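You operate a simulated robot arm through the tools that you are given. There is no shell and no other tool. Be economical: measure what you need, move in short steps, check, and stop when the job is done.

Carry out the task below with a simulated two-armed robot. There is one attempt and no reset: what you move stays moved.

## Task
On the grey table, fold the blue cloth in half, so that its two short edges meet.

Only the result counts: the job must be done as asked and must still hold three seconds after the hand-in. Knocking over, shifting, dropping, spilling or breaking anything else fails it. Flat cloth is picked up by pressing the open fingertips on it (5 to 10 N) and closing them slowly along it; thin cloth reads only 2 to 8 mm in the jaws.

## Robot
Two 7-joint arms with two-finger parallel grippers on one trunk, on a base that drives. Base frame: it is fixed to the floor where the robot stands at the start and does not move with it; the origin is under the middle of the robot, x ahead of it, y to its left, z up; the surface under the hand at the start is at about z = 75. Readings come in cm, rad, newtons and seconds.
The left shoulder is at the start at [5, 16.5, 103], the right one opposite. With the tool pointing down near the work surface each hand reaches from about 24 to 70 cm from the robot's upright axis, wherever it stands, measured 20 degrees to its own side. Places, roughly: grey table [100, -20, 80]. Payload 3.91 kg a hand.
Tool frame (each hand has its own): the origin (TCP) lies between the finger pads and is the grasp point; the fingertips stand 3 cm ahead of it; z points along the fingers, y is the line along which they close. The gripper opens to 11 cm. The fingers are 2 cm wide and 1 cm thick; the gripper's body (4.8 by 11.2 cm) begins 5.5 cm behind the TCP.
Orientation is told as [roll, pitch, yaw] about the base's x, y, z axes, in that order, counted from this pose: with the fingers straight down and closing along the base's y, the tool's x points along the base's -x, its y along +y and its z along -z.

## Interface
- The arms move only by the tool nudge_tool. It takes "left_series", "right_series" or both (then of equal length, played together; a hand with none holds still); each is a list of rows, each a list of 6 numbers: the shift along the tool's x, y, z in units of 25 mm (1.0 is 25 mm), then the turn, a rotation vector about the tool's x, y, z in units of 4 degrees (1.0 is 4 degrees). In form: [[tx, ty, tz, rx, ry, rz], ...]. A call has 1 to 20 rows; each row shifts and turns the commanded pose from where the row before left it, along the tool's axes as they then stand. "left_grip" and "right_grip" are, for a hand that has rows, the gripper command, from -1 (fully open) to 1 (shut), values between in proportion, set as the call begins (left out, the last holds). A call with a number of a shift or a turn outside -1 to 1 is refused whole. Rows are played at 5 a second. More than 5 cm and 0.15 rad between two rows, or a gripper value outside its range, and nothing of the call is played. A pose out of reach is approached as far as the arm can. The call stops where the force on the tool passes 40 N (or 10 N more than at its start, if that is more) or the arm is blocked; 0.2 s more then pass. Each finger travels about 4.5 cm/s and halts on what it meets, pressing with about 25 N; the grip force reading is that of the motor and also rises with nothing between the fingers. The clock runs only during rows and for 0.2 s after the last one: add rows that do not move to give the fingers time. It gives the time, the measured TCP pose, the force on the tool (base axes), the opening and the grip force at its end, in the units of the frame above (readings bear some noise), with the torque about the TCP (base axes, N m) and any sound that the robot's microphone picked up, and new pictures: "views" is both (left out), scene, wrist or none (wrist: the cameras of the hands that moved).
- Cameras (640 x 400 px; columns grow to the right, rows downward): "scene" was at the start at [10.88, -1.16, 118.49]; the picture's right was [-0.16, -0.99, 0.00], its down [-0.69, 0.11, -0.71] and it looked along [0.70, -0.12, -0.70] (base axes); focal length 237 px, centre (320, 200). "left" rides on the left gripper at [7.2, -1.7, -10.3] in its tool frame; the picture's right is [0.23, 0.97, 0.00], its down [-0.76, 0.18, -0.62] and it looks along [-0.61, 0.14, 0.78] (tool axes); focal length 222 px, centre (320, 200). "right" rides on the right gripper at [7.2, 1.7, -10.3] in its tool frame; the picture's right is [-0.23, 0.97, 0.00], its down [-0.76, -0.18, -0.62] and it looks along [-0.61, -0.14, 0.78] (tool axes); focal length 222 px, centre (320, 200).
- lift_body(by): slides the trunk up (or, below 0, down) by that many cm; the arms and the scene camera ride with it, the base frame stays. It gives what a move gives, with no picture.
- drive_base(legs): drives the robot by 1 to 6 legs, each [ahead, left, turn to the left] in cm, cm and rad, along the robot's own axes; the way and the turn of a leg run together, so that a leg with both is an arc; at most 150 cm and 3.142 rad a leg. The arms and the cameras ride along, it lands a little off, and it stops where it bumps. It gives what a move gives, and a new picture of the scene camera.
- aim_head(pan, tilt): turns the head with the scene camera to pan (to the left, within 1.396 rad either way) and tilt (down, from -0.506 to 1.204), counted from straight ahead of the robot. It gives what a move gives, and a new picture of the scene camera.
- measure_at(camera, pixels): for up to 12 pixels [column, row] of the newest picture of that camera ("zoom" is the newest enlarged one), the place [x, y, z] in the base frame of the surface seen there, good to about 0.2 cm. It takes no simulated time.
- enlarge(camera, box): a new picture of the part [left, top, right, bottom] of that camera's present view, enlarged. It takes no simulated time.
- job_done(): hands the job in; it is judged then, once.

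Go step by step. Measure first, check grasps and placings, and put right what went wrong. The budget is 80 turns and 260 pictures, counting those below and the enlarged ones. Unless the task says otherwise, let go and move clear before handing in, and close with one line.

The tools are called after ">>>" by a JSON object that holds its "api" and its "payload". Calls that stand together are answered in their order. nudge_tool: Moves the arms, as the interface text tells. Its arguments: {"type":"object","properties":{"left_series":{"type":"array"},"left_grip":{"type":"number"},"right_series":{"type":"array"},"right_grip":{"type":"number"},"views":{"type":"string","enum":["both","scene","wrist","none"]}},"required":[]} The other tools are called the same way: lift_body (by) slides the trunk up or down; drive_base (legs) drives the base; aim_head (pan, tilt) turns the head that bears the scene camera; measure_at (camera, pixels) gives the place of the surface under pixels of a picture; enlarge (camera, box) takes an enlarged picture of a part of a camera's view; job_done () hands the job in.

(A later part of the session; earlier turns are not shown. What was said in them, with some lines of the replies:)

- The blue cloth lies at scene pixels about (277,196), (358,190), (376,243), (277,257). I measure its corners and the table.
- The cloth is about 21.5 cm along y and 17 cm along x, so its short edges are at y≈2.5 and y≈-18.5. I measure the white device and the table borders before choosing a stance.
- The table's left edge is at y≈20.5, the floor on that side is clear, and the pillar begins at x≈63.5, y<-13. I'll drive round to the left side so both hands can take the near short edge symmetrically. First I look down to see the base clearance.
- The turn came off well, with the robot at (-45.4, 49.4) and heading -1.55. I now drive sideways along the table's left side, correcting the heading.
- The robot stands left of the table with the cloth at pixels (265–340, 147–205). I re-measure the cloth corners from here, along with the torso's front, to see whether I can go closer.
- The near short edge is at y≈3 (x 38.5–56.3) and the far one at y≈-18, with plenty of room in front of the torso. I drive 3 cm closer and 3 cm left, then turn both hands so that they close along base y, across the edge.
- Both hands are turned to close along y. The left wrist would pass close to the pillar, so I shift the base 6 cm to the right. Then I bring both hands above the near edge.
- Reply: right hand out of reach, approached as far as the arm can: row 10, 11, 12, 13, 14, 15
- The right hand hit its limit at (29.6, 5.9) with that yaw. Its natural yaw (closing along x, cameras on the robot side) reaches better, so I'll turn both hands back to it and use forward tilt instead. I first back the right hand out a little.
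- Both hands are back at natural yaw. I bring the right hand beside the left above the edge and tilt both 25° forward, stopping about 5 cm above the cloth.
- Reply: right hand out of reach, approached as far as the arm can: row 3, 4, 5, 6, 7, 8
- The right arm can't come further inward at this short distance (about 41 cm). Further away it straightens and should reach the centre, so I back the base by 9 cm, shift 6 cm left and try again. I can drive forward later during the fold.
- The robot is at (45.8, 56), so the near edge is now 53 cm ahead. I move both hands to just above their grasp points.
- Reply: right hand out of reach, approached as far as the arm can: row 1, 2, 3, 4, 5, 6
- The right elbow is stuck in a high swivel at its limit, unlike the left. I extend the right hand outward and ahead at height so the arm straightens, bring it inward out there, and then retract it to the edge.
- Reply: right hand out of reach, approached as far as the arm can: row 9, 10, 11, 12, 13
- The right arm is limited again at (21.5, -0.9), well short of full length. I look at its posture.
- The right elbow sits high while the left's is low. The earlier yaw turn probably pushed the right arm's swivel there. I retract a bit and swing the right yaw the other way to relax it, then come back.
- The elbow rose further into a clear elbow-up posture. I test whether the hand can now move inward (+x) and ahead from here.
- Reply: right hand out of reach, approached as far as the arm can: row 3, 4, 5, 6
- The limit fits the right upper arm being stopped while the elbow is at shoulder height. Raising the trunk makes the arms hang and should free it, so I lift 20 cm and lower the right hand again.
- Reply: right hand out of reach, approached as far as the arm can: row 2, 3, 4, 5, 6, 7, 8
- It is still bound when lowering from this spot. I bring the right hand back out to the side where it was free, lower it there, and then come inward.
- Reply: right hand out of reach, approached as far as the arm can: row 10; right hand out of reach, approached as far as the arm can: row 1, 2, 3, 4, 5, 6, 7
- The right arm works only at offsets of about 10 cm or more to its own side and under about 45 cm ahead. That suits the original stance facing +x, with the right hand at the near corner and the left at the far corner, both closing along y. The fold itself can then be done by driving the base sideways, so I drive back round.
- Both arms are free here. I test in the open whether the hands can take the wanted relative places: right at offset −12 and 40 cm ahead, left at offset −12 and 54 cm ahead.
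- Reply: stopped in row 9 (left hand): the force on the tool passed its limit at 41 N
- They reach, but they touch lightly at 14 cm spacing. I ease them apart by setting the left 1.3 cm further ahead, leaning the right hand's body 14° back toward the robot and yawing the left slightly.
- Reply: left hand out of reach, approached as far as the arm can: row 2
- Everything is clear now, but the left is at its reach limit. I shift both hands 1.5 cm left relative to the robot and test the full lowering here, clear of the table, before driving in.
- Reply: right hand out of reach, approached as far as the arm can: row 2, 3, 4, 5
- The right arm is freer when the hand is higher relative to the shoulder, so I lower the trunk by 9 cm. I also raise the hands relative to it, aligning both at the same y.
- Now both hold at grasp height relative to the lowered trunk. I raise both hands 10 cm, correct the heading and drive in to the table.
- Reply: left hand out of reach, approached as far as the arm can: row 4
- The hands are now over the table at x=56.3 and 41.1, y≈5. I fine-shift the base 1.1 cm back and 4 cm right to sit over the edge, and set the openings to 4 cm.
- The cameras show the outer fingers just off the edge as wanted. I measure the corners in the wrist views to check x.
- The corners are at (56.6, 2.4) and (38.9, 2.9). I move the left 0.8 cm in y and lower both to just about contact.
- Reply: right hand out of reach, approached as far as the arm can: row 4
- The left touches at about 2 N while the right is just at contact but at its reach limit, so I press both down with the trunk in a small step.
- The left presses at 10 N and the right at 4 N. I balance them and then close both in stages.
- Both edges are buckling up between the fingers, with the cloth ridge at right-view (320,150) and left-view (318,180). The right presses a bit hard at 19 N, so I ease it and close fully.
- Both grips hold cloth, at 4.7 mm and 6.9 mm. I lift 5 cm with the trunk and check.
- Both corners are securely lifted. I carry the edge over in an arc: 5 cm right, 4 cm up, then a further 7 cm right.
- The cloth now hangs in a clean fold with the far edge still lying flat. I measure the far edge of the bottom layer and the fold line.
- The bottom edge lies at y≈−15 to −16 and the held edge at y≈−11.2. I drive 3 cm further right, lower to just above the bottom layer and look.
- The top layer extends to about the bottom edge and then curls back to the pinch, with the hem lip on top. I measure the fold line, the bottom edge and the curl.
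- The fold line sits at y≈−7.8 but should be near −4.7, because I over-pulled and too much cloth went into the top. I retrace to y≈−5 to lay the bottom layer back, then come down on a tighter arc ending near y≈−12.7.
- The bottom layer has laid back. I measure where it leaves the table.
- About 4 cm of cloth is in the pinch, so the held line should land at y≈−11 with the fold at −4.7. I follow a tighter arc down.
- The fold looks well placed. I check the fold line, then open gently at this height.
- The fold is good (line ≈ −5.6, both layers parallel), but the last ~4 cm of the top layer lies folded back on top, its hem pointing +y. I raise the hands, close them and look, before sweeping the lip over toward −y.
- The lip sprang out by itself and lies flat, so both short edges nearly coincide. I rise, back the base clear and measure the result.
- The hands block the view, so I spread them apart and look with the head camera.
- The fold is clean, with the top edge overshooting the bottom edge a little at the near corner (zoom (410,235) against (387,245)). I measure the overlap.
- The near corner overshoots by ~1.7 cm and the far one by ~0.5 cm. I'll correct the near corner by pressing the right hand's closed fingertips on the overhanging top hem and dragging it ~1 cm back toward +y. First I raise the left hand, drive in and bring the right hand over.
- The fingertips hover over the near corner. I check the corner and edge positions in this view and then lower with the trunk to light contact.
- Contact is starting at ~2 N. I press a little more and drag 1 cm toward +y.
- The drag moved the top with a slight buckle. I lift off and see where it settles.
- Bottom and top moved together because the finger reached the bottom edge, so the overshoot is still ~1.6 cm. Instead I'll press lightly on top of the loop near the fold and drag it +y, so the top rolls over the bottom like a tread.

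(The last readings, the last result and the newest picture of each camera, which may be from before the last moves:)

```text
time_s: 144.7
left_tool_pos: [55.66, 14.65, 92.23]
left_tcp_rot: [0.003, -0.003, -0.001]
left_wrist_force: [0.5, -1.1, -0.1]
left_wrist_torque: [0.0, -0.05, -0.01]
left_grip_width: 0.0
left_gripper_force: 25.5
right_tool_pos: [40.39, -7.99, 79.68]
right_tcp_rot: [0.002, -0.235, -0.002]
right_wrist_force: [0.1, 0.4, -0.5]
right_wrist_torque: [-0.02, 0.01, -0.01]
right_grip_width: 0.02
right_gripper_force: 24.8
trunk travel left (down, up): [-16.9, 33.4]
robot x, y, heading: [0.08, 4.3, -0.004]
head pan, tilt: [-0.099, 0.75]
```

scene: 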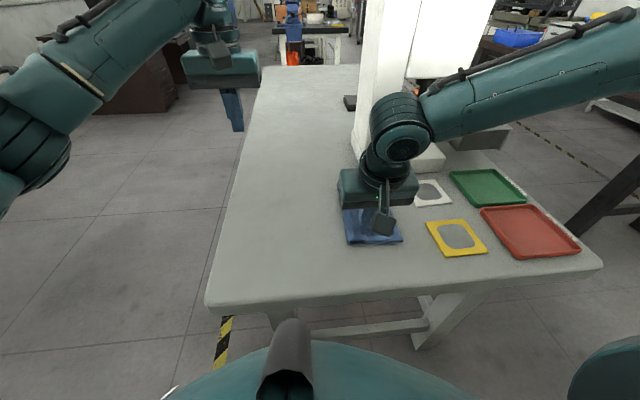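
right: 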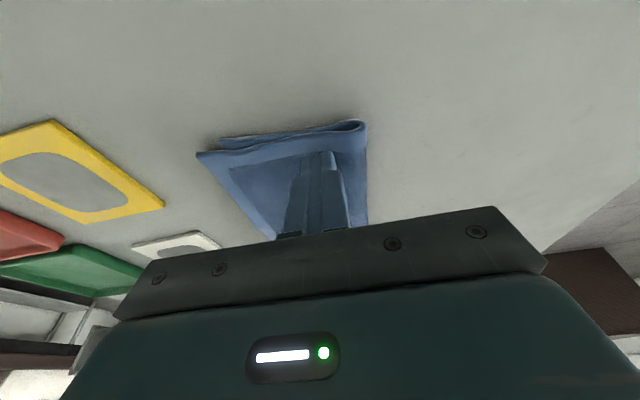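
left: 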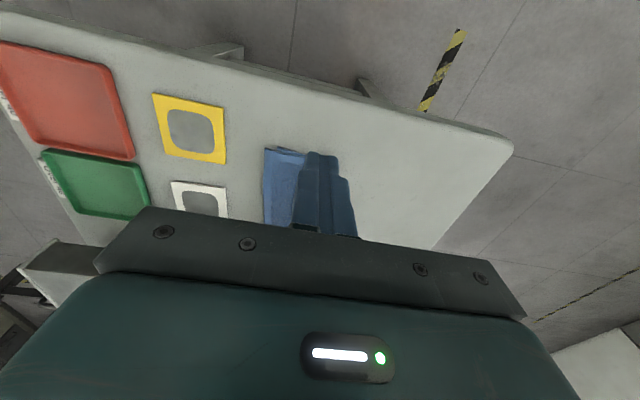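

The tips rest just above the loop. I press 0.6 cm further and drag 1.6 cm in +y.

>>> {"api": "lift_body", "payload": {"by": -0.6}}

>>> {"api": "nudge_tool", "payload": {"right_series": [[0, 0.16, 0, 0, 0, 0], [0, 0.16, 0, 0, 0, 0], [0, 0.16, 0, 0, 0, 0], [0, 0.16, 0, 0, 0, 0], [0, 0, 0, 0, 0, 0]], "views": "wrist"}}

>>> {"api": "enlarge", "payload": {"camera": "right", "box": [170, 80, 410, 230]}}

```text
time_s: 145.2
left_tool_pos: [55.59, 14.72, 91.56]
left_tcp_rot: [0.003, -0.004, 0.0]
left_wrist_force: [0.5, -0.1, 0.2]
left_wrist_torque: [0.02, 0.02, 0.0]
left_grip_width: 0.0
left_gripper_force: 26.0
right_tool_pos: [40.32, -8.03, 79.24]
right_tcp_rot: [0.0, -0.237, -0.001]
right_wrist_force: [0.3, -0.2, -0.3]
right_wrist_torque: [-0.01, 0.0, 0.02]
right_grip_width: 0.0
right_gripper_force: 24.9
trunk travel left (down, up): [-16.3, 34.0]
robot x, y, heading: [0.42, 4.4, -0.003]
head pan, tilt: [-0.099, 0.75]
```

```text
time_s: 146.4
left_tool_pos: [55.6, 14.72, 91.55]
left_tcp_rot: [0.003, -0.002, 0.0]
left_wrist_force: [0.5, 0.0, -0.6]
left_wrist_torque: [-0.03, 0.02, -0.01]
left_grip_width: 0.0
left_gripper_force: 24.6
right_tool_pos: [40.33, -6.34, 79.22]
right_tcp_rot: [0.0, -0.236, 0.001]
right_wrist_force: [-0.3, -0.2, -0.1]
right_wrist_torque: [0.01, 0.04, -0.02]
right_grip_width: 0.01
right_gripper_force: 24.9
trunk travel left (down, up): [-16.3, 34.0]
robot x, y, heading: [0.33, 4.38, -0.002]
head pan, tilt: [-0.099, 0.75]
```

right: 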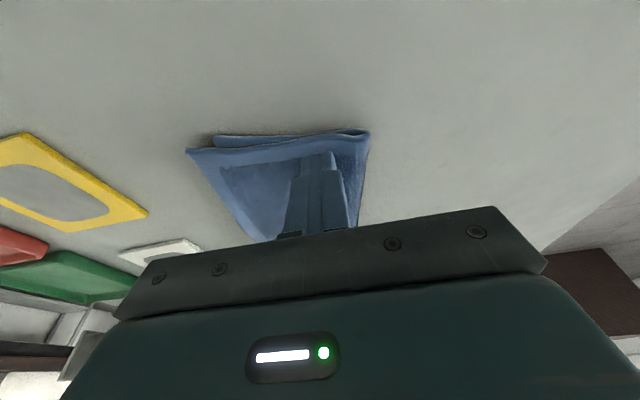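

```text
2.67 times, centred on (290, 155) of right
```

zoom: 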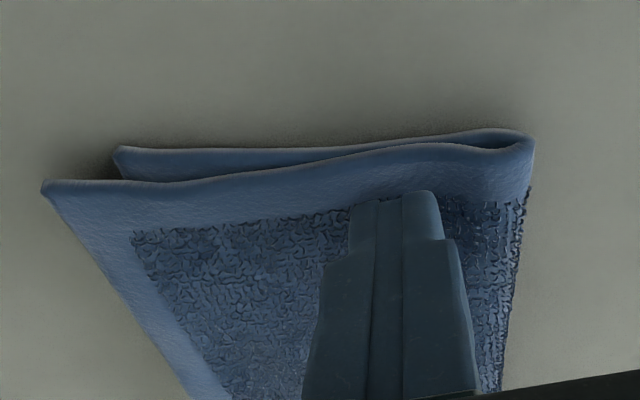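

The tips slid with no load. I go back, press to a few newtons and repeat the drag.

>>> {"api": "nudge_tool", "payload": {"right_series": [[-0.1, -0.4, -0.4, 0, 0, 0], [0, -0.4, 0, 0, 0, 0], [0.1, 0, 0.4, 0, 0, 0]], "views": "none"}}

>>> {"api": "lift_body", "payload": {"by": -0.5}}

>>> {"api": "lift_body", "payload": {"by": -0.15}}

```text
time_s: 147.2
left_tool_pos: [55.63, 14.6, 91.69]
left_tcp_rot: [0.003, -0.001, -0.001]
left_wrist_force: [0.3, -0.1, 0.0]
left_wrist_torque: [-0.03, 0.01, -0.02]
left_grip_width: 0.01
left_gripper_force: 24.8
right_tool_pos: [40.23, -8.29, 79.22]
right_tcp_rot: [0.0, -0.235, 0.0]
right_wrist_force: [-0.7, -0.5, -0.3]
right_wrist_torque: [-0.01, -0.04, -0.01]
right_grip_width: 0.0
right_gripper_force: 25.5
trunk travel left (down, up): [-16.3, 34.0]
robot x, y, heading: [0.52, 3.85, -0.005]
head pan, tilt: [-0.099, 0.75]
```

```text
time_s: 147.8
left_tool_pos: [55.61, 14.58, 91.15]
left_tcp_rot: [0.002, -0.002, 0.0]
left_wrist_force: [0.6, 0.0, 0.3]
left_wrist_torque: [0.01, 0.0, 0.03]
left_grip_width: 0.0
left_gripper_force: 25.3
right_tool_pos: [40.17, -8.34, 78.73]
right_tcp_rot: [-0.001, -0.237, -0.001]
right_wrist_force: [0.0, -0.3, 3.6]
right_wrist_torque: [-0.02, 0.03, 0.0]
right_grip_width: 0.0
right_gripper_force: 25.8
trunk travel left (down, up): [-15.8, 34.4]
robot x, y, heading: [0.68, 4.73, -0.003]
head pan, tilt: [-0.099, 0.75]
```

```text
time_s: 148.3
left_tool_pos: [55.63, 14.74, 91.05]
left_tcp_rot: [0.004, -0.002, 0.001]
left_wrist_force: [0.3, 0.2, -0.1]
left_wrist_torque: [0.02, 0.02, -0.02]
left_grip_width: 0.0
left_gripper_force: 25.1
right_tool_pos: [40.29, -8.36, 78.68]
right_tcp_rot: [0.001, -0.239, 0.0]
right_wrist_force: [0.3, -0.9, 9.2]
right_wrist_torque: [-0.06, 0.03, -0.01]
right_grip_width: 0.0
right_gripper_force: 25.2
trunk travel left (down, up): [-15.7, 34.6]
robot x, y, heading: [0.49, 3.94, -0.001]
head pan, tilt: [-0.099, 0.75]
```

>>> {"api": "nudge_tool", "payload": {"right_series": [[0, 0.14, -0.03, 0, 0, 0], [0, 0.14, 0, 0, 0, 0], [0, 0.14, 0, 0, 0, 0], [0, 0.14, 0, 0, 0, 0], [0, 0, 0, 0, 0, 0]], "views": "none"}}

>>> {"api": "lift_body", "payload": {"by": 5}}

>>> {"api": "nudge_tool", "payload": {"right_series": [[0, 0, 0, 0, 0, 0]], "views": "wrist"}}

>>> {"api": "enlarge", "payload": {"camera": "right", "box": [170, 50, 410, 200]}}

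```text
time_s: 149.5
left_tool_pos: [55.47, 14.56, 90.97]
left_tcp_rot: [0.002, -0.002, 0.001]
left_wrist_force: [-0.1, 0.0, 0.0]
left_wrist_torque: [-0.02, 0.0, -0.02]
left_grip_width: 0.0
left_gripper_force: 24.3
right_tool_pos: [40.19, -7.1, 78.63]
right_tcp_rot: [-0.001, -0.237, 0.0]
right_wrist_force: [0.6, -2.2, 8.9]
right_wrist_torque: [-0.06, 0.02, 0.02]
right_grip_width: 0.02
right_gripper_force: 24.9
trunk travel left (down, up): [-15.7, 34.6]
robot x, y, heading: [0.39, 4.1, -0.003]
head pan, tilt: [-0.099, 0.75]
```

```text
time_s: 150.4
left_tool_pos: [55.61, 14.61, 95.8]
left_tcp_rot: [0.003, 0.001, 0.001]
left_wrist_force: [-0.4, 1.3, 0.8]
left_wrist_torque: [-0.01, 0.01, 0.02]
left_grip_width: 0.0
left_gripper_force: 24.6
right_tool_pos: [40.17, -7.0, 83.66]
right_tcp_rot: [0.0, -0.236, -0.001]
right_wrist_force: [0.4, -0.1, -0.3]
right_wrist_torque: [0.01, -0.02, 0.0]
right_grip_width: 0.0
right_gripper_force: 25.2
trunk travel left (down, up): [-20.7, 29.6]
robot x, y, heading: [0.29, 4.2, 0.004]
head pan, tilt: [-0.099, 0.75]
```

```text
time_s: 150.8
left_tool_pos: [55.68, 14.73, 95.95]
left_tcp_rot: [0.004, -0.003, -0.001]
left_wrist_force: [-1.1, 0.1, -0.6]
left_wrist_torque: [0.01, 0.0, -0.04]
left_grip_width: 0.0
left_gripper_force: 25.4
right_tool_pos: [40.24, -7.05, 83.63]
right_tcp_rot: [0.0, -0.236, 0.001]
right_wrist_force: [-0.3, 0.5, 0.5]
right_wrist_torque: [0.01, 0.02, -0.04]
right_grip_width: 0.0
right_gripper_force: 24.4
trunk travel left (down, up): [-20.7, 29.6]
robot x, y, heading: [0.25, 3.98, 0.005]
head pan, tilt: [-0.099, 0.75]
```

right: 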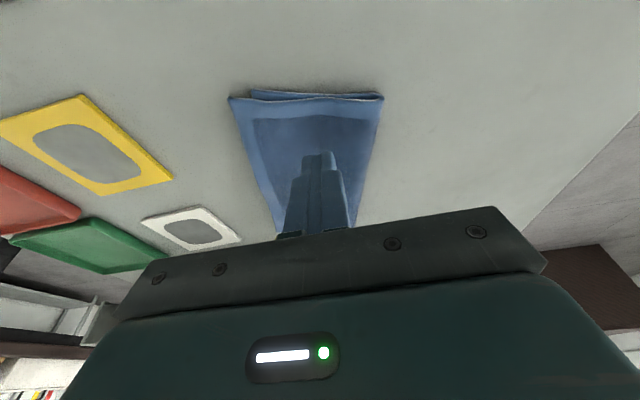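

```text
2.67 times, centred on (290, 125) of right
```

zoom: 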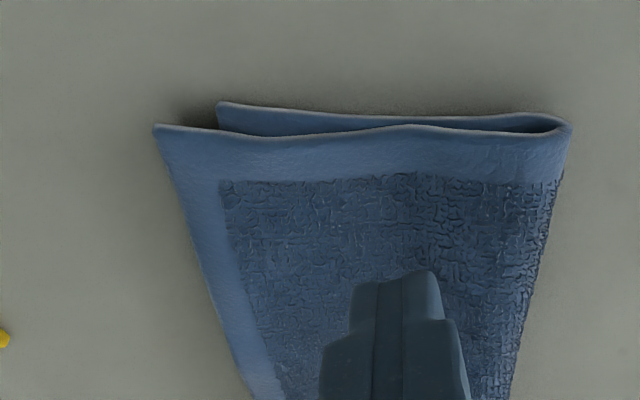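

>>> {"api": "measure_at", "payload": {"camera": "zoom", "pixels": [[160, 132], [222, 110], [566, 132], [190, 210], [225, 310], [250, 385], [535, 300]]}}

```text
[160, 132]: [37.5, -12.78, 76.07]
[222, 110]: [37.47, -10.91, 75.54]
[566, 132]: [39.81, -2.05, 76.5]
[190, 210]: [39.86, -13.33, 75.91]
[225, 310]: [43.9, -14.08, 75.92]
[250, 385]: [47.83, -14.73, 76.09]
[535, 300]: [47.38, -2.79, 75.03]
```

The layers stick together and the whole cloth shifted, so the near overshoot is still ~1.8 cm. I'll re-pinch just the overhanging top hem at the near corner with the right hand, then lift and re-lay it about 1.8 cm toward +y.

>>> {"api": "drive_base", "payload": {"legs": [[-1.9, -5.3, 0]]}}

>>> {"api": "nudge_tool", "payload": {"right_series": [[0, 0, 0, 0, 0, 0], [0, 0, 0, 0, 0, 0], [0, 0, 0, 0, 0, 0]], "right_grip": 0.67, "views": "wrist"}}

>>> {"api": "enlarge", "payload": {"camera": "right", "box": [220, 50, 460, 200]}}

```text
time_s: 151.9
left_tool_pos: [53.63, 9.39, 95.96]
left_tcp_rot: [0.004, 0.0, 0.0]
left_wrist_force: [0.6, 0.9, -1.1]
left_wrist_torque: [0.04, 0.01, 0.02]
left_grip_width: 0.0
left_gripper_force: 25.2
right_tool_pos: [38.36, -12.47, 83.65]
right_tcp_rot: [0.002, -0.237, 0.0]
right_wrist_force: [0.0, 0.6, 0.3]
right_wrist_torque: [-0.01, 0.03, 0.02]
right_grip_width: 0.01
right_gripper_force: 25.0
trunk travel left (down, up): [-20.7, 29.6]
robot x, y, heading: [-1.36, -0.84, 0.003]
head pan, tilt: [-0.099, 0.75]
```

scene: 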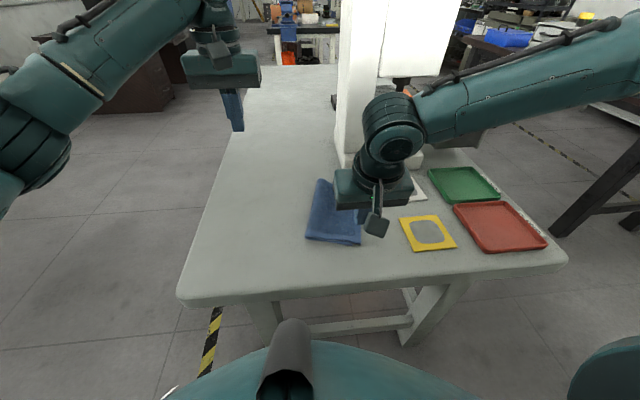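

```text
time_s: 152.7
left_tool_pos: [53.68, 9.34, 96.06]
left_tcp_rot: [0.004, -0.002, 0.001]
left_wrist_force: [-0.6, -0.2, -1.0]
left_wrist_torque: [0.0, -0.01, -0.02]
left_grip_width: 0.0
left_gripper_force: 25.2
right_tool_pos: [38.21, -12.5, 83.63]
right_tcp_rot: [-0.001, -0.236, 0.0]
right_wrist_force: [0.3, -0.6, 0.1]
right_wrist_torque: [-0.03, 0.01, 0.01]
right_grip_width: 1.81
right_gripper_force: 0.0
trunk travel left (down, up): [-20.7, 29.6]
robot x, y, heading: [-1.37, -1.27, 0.003]
head pan, tilt: [-0.099, 0.75]
```

right: 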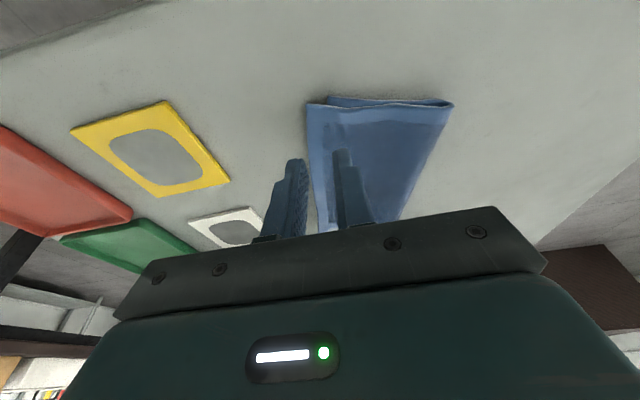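

```text
2.67 times, centred on (340, 125) of right
```

zoom: 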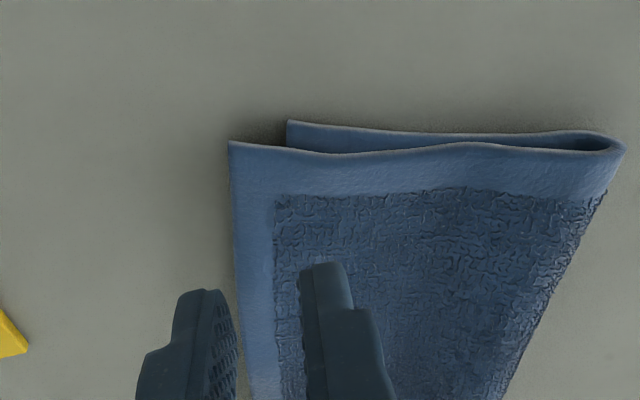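

The fingers straddle the top hem nicely. I lower to contact.

>>> {"api": "lift_body", "payload": {"by": -4.9}}

>>> {"api": "lift_body", "payload": {"by": -0.25}}

```text
time_s: 153.6
left_tool_pos: [53.71, 9.35, 91.08]
left_tcp_rot: [0.003, -0.002, -0.001]
left_wrist_force: [0.4, 0.0, 0.3]
left_wrist_torque: [-0.02, 0.0, 0.01]
left_grip_width: 0.0
left_gripper_force: 25.1
right_tool_pos: [38.26, -12.51, 78.73]
right_tcp_rot: [0.001, -0.237, -0.001]
right_wrist_force: [0.2, 0.7, 1.5]
right_wrist_torque: [0.04, 0.02, -0.05]
right_grip_width: 1.83
right_gripper_force: 0.4
trunk travel left (down, up): [-15.8, 34.5]
robot x, y, heading: [-1.81, -0.96, 0.002]
head pan, tilt: [-0.099, 0.75]
```

```text
time_s: 154.2
left_tool_pos: [53.65, 9.43, 90.85]
left_tcp_rot: [0.002, -0.003, 0.0]
left_wrist_force: [0.5, -0.1, -1.0]
left_wrist_torque: [0.05, -0.03, 0.01]
left_grip_width: 0.0
left_gripper_force: 25.5
right_tool_pos: [38.27, -12.4, 78.56]
right_tcp_rot: [-0.001, -0.239, 0.0]
right_wrist_force: [0.7, -1.3, 8.3]
right_wrist_torque: [0.12, 0.0, -0.01]
right_grip_width: 1.79
right_gripper_force: 0.0
trunk travel left (down, up): [-15.5, 34.8]
robot x, y, heading: [-1.79, -1.03, 0.0]
head pan, tilt: [-0.099, 0.75]
```

>>> {"api": "nudge_tool", "payload": {"right_series": [[0, 0, 0, 0, 0, 0], [0, 0, 0, 0, 0, 0]], "right_grip": 0.83, "views": "none"}}

>>> {"api": "nudge_tool", "payload": {"right_series": [[0, 0, 0, 0, 0, 0], [0, 0, 0, 0, 0, 0], [0, 0, 0, 0, 0, 0]], "right_grip": 1, "views": "wrist"}}

>>> {"api": "lift_body", "payload": {"by": 3.5}}

>>> {"api": "nudge_tool", "payload": {"right_series": [[0, 0, 0, 0, 0, 0]], "views": "wrist"}}

>>> {"api": "enlarge", "payload": {"camera": "right", "box": [220, 50, 460, 200]}}

```text
time_s: 154.8
left_tool_pos: [53.65, 9.34, 90.75]
left_tcp_rot: [0.005, -0.003, 0.0]
left_wrist_force: [0.1, -0.4, -0.5]
left_wrist_torque: [0.01, -0.02, -0.01]
left_grip_width: 0.0
left_gripper_force: 25.0
right_tool_pos: [38.3, -12.45, 78.58]
right_tcp_rot: [0.0, -0.238, 0.0]
right_wrist_force: [0.7, -0.8, 12.8]
right_wrist_torque: [0.09, -0.02, -0.05]
right_grip_width: 0.95
right_gripper_force: 0.1
trunk travel left (down, up): [-15.5, 34.8]
robot x, y, heading: [-1.6, -1.26, -0.0]
head pan, tilt: [-0.099, 0.75]
```

```text
time_s: 155.6
left_tool_pos: [53.58, 9.38, 90.85]
left_tcp_rot: [0.004, -0.002, 0.002]
left_wrist_force: [-0.2, 0.4, -0.8]
left_wrist_torque: [-0.02, 0.03, -0.01]
left_grip_width: 0.01
left_gripper_force: 25.0
right_tool_pos: [38.29, -12.41, 78.57]
right_tcp_rot: [-0.001, -0.241, 0.001]
right_wrist_force: [1.2, 2.7, 15.7]
right_wrist_torque: [0.14, -0.02, -0.02]
right_grip_width: 0.27
right_gripper_force: 24.5
trunk travel left (down, up): [-15.5, 34.8]
robot x, y, heading: [-1.99, -1.23, 0.003]
head pan, tilt: [-0.099, 0.75]
```

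right: 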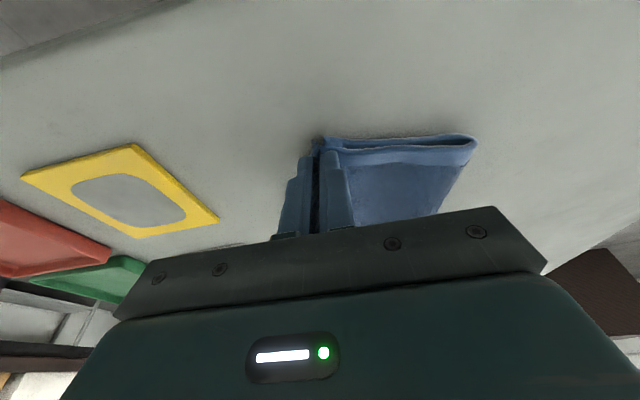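

```text
time_s: 156.3
left_tool_pos: [53.7, 9.3, 94.33]
left_tcp_rot: [0.003, -0.001, -0.001]
left_wrist_force: [0.2, -0.1, -0.3]
left_wrist_torque: [0.02, 0.0, 0.02]
left_grip_width: 0.0
left_gripper_force: 24.6
right_tool_pos: [38.26, -12.36, 81.96]
right_tcp_rot: [0.0, -0.234, 0.001]
right_wrist_force: [0.4, -0.3, -0.6]
right_wrist_torque: [0.05, 0.03, -0.01]
right_grip_width: 0.25
right_gripper_force: 24.2
trunk travel left (down, up): [-19.0, 31.2]
robot x, y, heading: [-1.27, -0.92, 0.008]
head pan, tilt: [-0.099, 0.75]
```

```text
time_s: 156.8
left_tool_pos: [53.75, 9.3, 94.33]
left_tcp_rot: [0.002, -0.002, 0.0]
left_wrist_force: [-0.5, 0.3, 0.3]
left_wrist_torque: [-0.01, -0.02, 0.0]
left_grip_width: 0.0
left_gripper_force: 25.1
right_tool_pos: [38.28, -12.42, 81.95]
right_tcp_rot: [0.001, -0.235, 0.001]
right_wrist_force: [-0.1, 0.6, 0.5]
right_wrist_torque: [0.04, 0.02, -0.01]
right_grip_width: 0.27
right_gripper_force: 24.8
trunk travel left (down, up): [-19.0, 31.2]
robot x, y, heading: [-1.17, -1.08, 0.0]
head pan, tilt: [-0.099, 0.75]
```

right: 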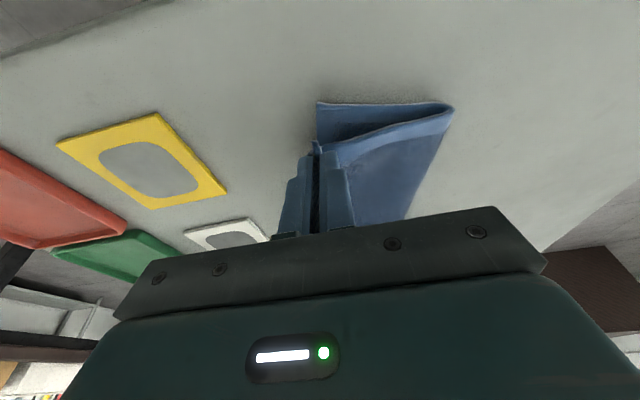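

```text
2.67 times, centred on (340, 125) of right
```

zoom: 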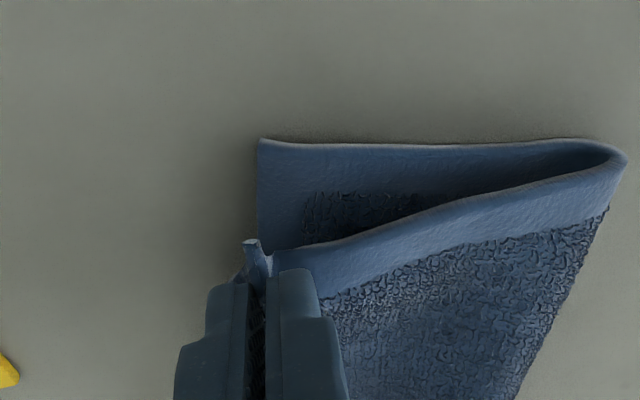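

Now only the top layer is gripped, with the edge pointing up in the jaw. I measure the bottom corner and the fold to find the target.

>>> {"api": "measure_at", "payload": {"camera": "zoom", "pixels": [[264, 146], [262, 230], [618, 158], [590, 240], [252, 245], [282, 262], [450, 205]]}}

```text
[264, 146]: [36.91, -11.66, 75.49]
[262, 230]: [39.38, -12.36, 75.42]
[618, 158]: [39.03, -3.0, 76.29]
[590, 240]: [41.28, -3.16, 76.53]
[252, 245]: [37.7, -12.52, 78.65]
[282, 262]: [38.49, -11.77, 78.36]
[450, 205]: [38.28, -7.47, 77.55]
```

The bottom edge here is at y≈−12.3 and the pinch at −12.4 with ~1 cm of hem in the jaw. I move the pinch 1.2 cm in +y, lower it and release.

>>> {"api": "nudge_tool", "payload": {"right_series": [[0, 0.25, 0, 0, 0, 0], [0, 0.25, 0, 0, 0, 0], [0, 0, 0, 0, 0, 0]], "views": "none"}}

>>> {"api": "lift_body", "payload": {"by": -2.6}}

>>> {"api": "nudge_tool", "payload": {"right_series": [[0, 0, 0, 0, 0, 0], [0, 0, 0, 0, 0, 0], [0, 0, 0, 0, 0, 0]], "right_grip": 0.6, "views": "none"}}

>>> {"api": "lift_body", "payload": {"by": 5}}

>>> {"api": "nudge_tool", "payload": {"right_series": [[0, 0, 0, 0, 0, 0]], "views": "wrist"}}

>>> {"api": "enlarge", "payload": {"camera": "right", "box": [220, 50, 460, 200]}}

```text
time_s: 157.6
left_tool_pos: [53.7, 9.38, 94.17]
left_tcp_rot: [0.003, -0.002, -0.001]
left_wrist_force: [0.6, -0.5, 0.2]
left_wrist_torque: [0.04, -0.01, 0.04]
left_grip_width: 0.02
left_gripper_force: 24.6
right_tool_pos: [38.41, -11.17, 81.83]
right_tcp_rot: [0.001, -0.237, 0.001]
right_wrist_force: [-0.2, -0.4, -0.8]
right_wrist_torque: [0.0, -0.01, 0.03]
right_grip_width: 0.26
right_gripper_force: 25.1
trunk travel left (down, up): [-19.0, 31.2]
robot x, y, heading: [-1.39, -1.01, 0.005]
head pan, tilt: [-0.099, 0.75]
```

```text
time_s: 158.3
left_tool_pos: [53.8, 9.44, 91.75]
left_tcp_rot: [0.003, -0.002, 0.001]
left_wrist_force: [0.0, 0.3, 0.1]
left_wrist_torque: [0.02, -0.06, 0.0]
left_grip_width: 0.03
left_gripper_force: 24.8
right_tool_pos: [38.32, -11.16, 79.33]
right_tcp_rot: [-0.002, -0.235, -0.001]
right_wrist_force: [0.3, -0.2, -0.1]
right_wrist_torque: [-0.03, 0.01, 0.02]
right_grip_width: 0.25
right_gripper_force: 24.7
trunk travel left (down, up): [-16.4, 33.8]
robot x, y, heading: [-1.41, -1.41, -0.003]
head pan, tilt: [-0.099, 0.75]
```

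```text
time_s: 159.1
left_tool_pos: [53.81, 9.37, 91.68]
left_tcp_rot: [0.004, -0.001, -0.002]
left_wrist_force: [-0.7, 0.3, -0.4]
left_wrist_torque: [-0.02, -0.01, 0.01]
left_grip_width: 0.0
left_gripper_force: 25.2
right_tool_pos: [38.28, -11.1, 79.3]
right_tcp_rot: [0.0, -0.236, -0.002]
right_wrist_force: [0.6, 0.3, -0.1]
right_wrist_torque: [-0.03, 0.01, -0.01]
right_grip_width: 2.22
right_gripper_force: 0.0
trunk travel left (down, up): [-16.4, 33.8]
robot x, y, heading: [-1.16, -0.8, -0.0]
head pan, tilt: [-0.099, 0.75]
```

```text
time_s: 160.0
left_tool_pos: [53.74, 9.37, 96.68]
left_tcp_rot: [0.004, 0.0, 0.0]
left_wrist_force: [-0.8, 0.1, 0.2]
left_wrist_torque: [-0.01, -0.01, 0.01]
left_grip_width: 0.0
left_gripper_force: 25.3
right_tool_pos: [38.33, -11.19, 84.27]
right_tcp_rot: [0.0, -0.235, 0.0]
right_wrist_force: [0.1, 1.2, -0.6]
right_wrist_torque: [-0.03, -0.02, -0.02]
right_grip_width: 2.21
right_gripper_force: 0.0
trunk travel left (down, up): [-21.4, 28.9]
robot x, y, heading: [-1.91, -1.15, 0.001]
head pan, tilt: [-0.099, 0.75]
```

```text
time_s: 160.4
left_tool_pos: [53.74, 9.38, 96.69]
left_tcp_rot: [0.004, -0.001, 0.0]
left_wrist_force: [-0.4, -0.5, -0.5]
left_wrist_torque: [-0.01, 0.0, 0.01]
left_grip_width: 0.02
left_gripper_force: 25.1
right_tool_pos: [38.26, -11.07, 84.22]
right_tcp_rot: [0.0, -0.237, 0.001]
right_wrist_force: [0.0, -1.2, 0.2]
right_wrist_torque: [-0.01, -0.03, 0.0]
right_grip_width: 2.2
right_gripper_force: 0.0
trunk travel left (down, up): [-21.4, 28.9]
robot x, y, heading: [-1.53, -0.44, 0.0]
head pan, tilt: [-0.099, 0.75]
```

right: 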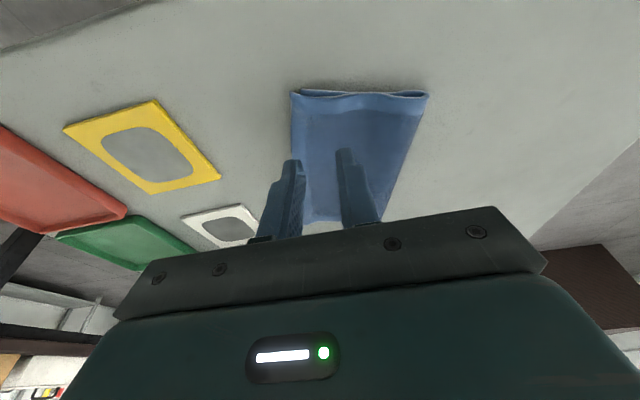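

```text
2.67 times, centred on (340, 125) of right
```

zoom: 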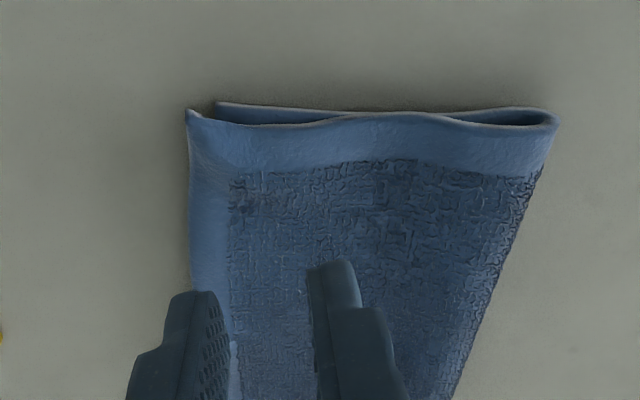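

The near corners now almost coincide (zoom (190,112) and (217,105)). I back off for an overall check.

>>> {"api": "lift_body", "payload": {"by": 12}}

>>> {"api": "nudge_tool", "payload": {"right_series": [[0, -1, 0, 0, 0, 0], [0, -1, 0, 0, 0, 0], [0, -1, 0, 0, 0, 0], [0, -1, 0, 0, 0, 0], [0, -1, 0, 0, 0, 0], [0, -1, 0, 0, 0, 0], [0, -1, 0, 0, 0, 0], [0, -1, 0, 0, 0, 0]], "views": "scene"}}

>>> {"api": "enlarge", "payload": {"camera": "scene", "box": [260, 190, 420, 290]}}

```text
time_s: 161.9
left_tool_pos: [53.77, 9.44, 108.66]
left_tcp_rot: [0.004, -0.001, 0.001]
left_wrist_force: [0.1, -0.5, -0.2]
left_wrist_torque: [0.02, 0.01, 0.01]
left_grip_width: 0.0
left_gripper_force: 24.8
right_tool_pos: [38.31, -11.09, 96.29]
right_tcp_rot: [-0.001, -0.234, 0.0]
right_wrist_force: [-0.2, 0.7, -0.3]
right_wrist_torque: [-0.01, -0.02, 0.06]
right_grip_width: 2.19
right_gripper_force: 0.0
trunk travel left (down, up): [-33.4, 16.9]
robot x, y, heading: [-1.13, -0.89, 0.001]
head pan, tilt: [-0.099, 0.75]
```

```text
time_s: 163.7
left_tool_pos: [53.66, 9.29, 108.69]
left_tcp_rot: [0.004, -0.003, -0.001]
left_wrist_force: [0.7, 0.0, 0.1]
left_wrist_torque: [-0.02, 0.02, 0.03]
left_grip_width: 0.02
left_gripper_force: 25.0
right_tool_pos: [38.33, -31.32, 96.32]
right_tcp_rot: [0.001, -0.235, 0.001]
right_wrist_force: [0.3, 0.2, -0.8]
right_wrist_torque: [-0.02, -0.02, -0.02]
right_grip_width: 2.21
right_gripper_force: 0.1
trunk travel left (down, up): [-33.4, 16.9]
robot x, y, heading: [-1.91, -1.15, 0.002]
head pan, tilt: [-0.099, 0.75]
```

scene: 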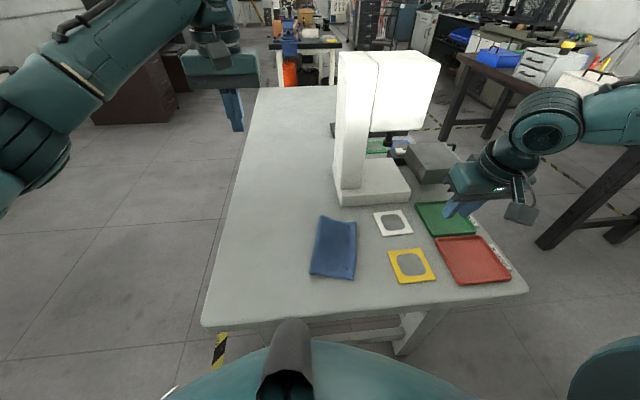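

```text
4.00 times, centred on (340, 240) of scene
```

zoom: 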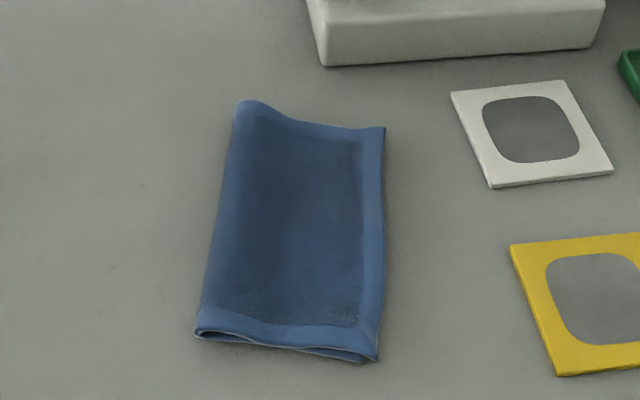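

The fold looks neat. I check the layer widths along the near, middle and far parts against half of the ~21.3 cm length.

>>> {"api": "measure_at", "payload": {"camera": "zoom", "pixels": [[240, 106], [382, 131], [222, 210], [382, 210], [384, 270], [212, 270], [199, 332], [374, 356], [358, 361], [377, 340]]}}

```text
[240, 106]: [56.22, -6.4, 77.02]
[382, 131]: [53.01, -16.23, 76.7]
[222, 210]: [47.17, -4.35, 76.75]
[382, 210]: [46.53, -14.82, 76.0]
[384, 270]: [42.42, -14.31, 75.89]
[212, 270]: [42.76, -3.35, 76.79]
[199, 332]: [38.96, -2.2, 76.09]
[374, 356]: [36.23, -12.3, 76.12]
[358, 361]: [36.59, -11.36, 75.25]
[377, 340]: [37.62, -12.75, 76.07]
```

The top layer spans 10.3–10.8 cm, half of the cloth, and the visible (near) short-edge corners meet within about 1 cm. Both hands are released and clear, and nothing else has moved, so I hand in.

>>> {"api": "job_done", "payload": {}}

```text
The job is handed in.
```

The blue cloth is folded in half on the grey table and I've handed the job in. At the near end the two short edges meet to within about 1 cm. The bottom edge at the far end was hidden from the cameras, so I couldn't measure it there. The cloth ended up a few centimetres from where it started and slightly turned.
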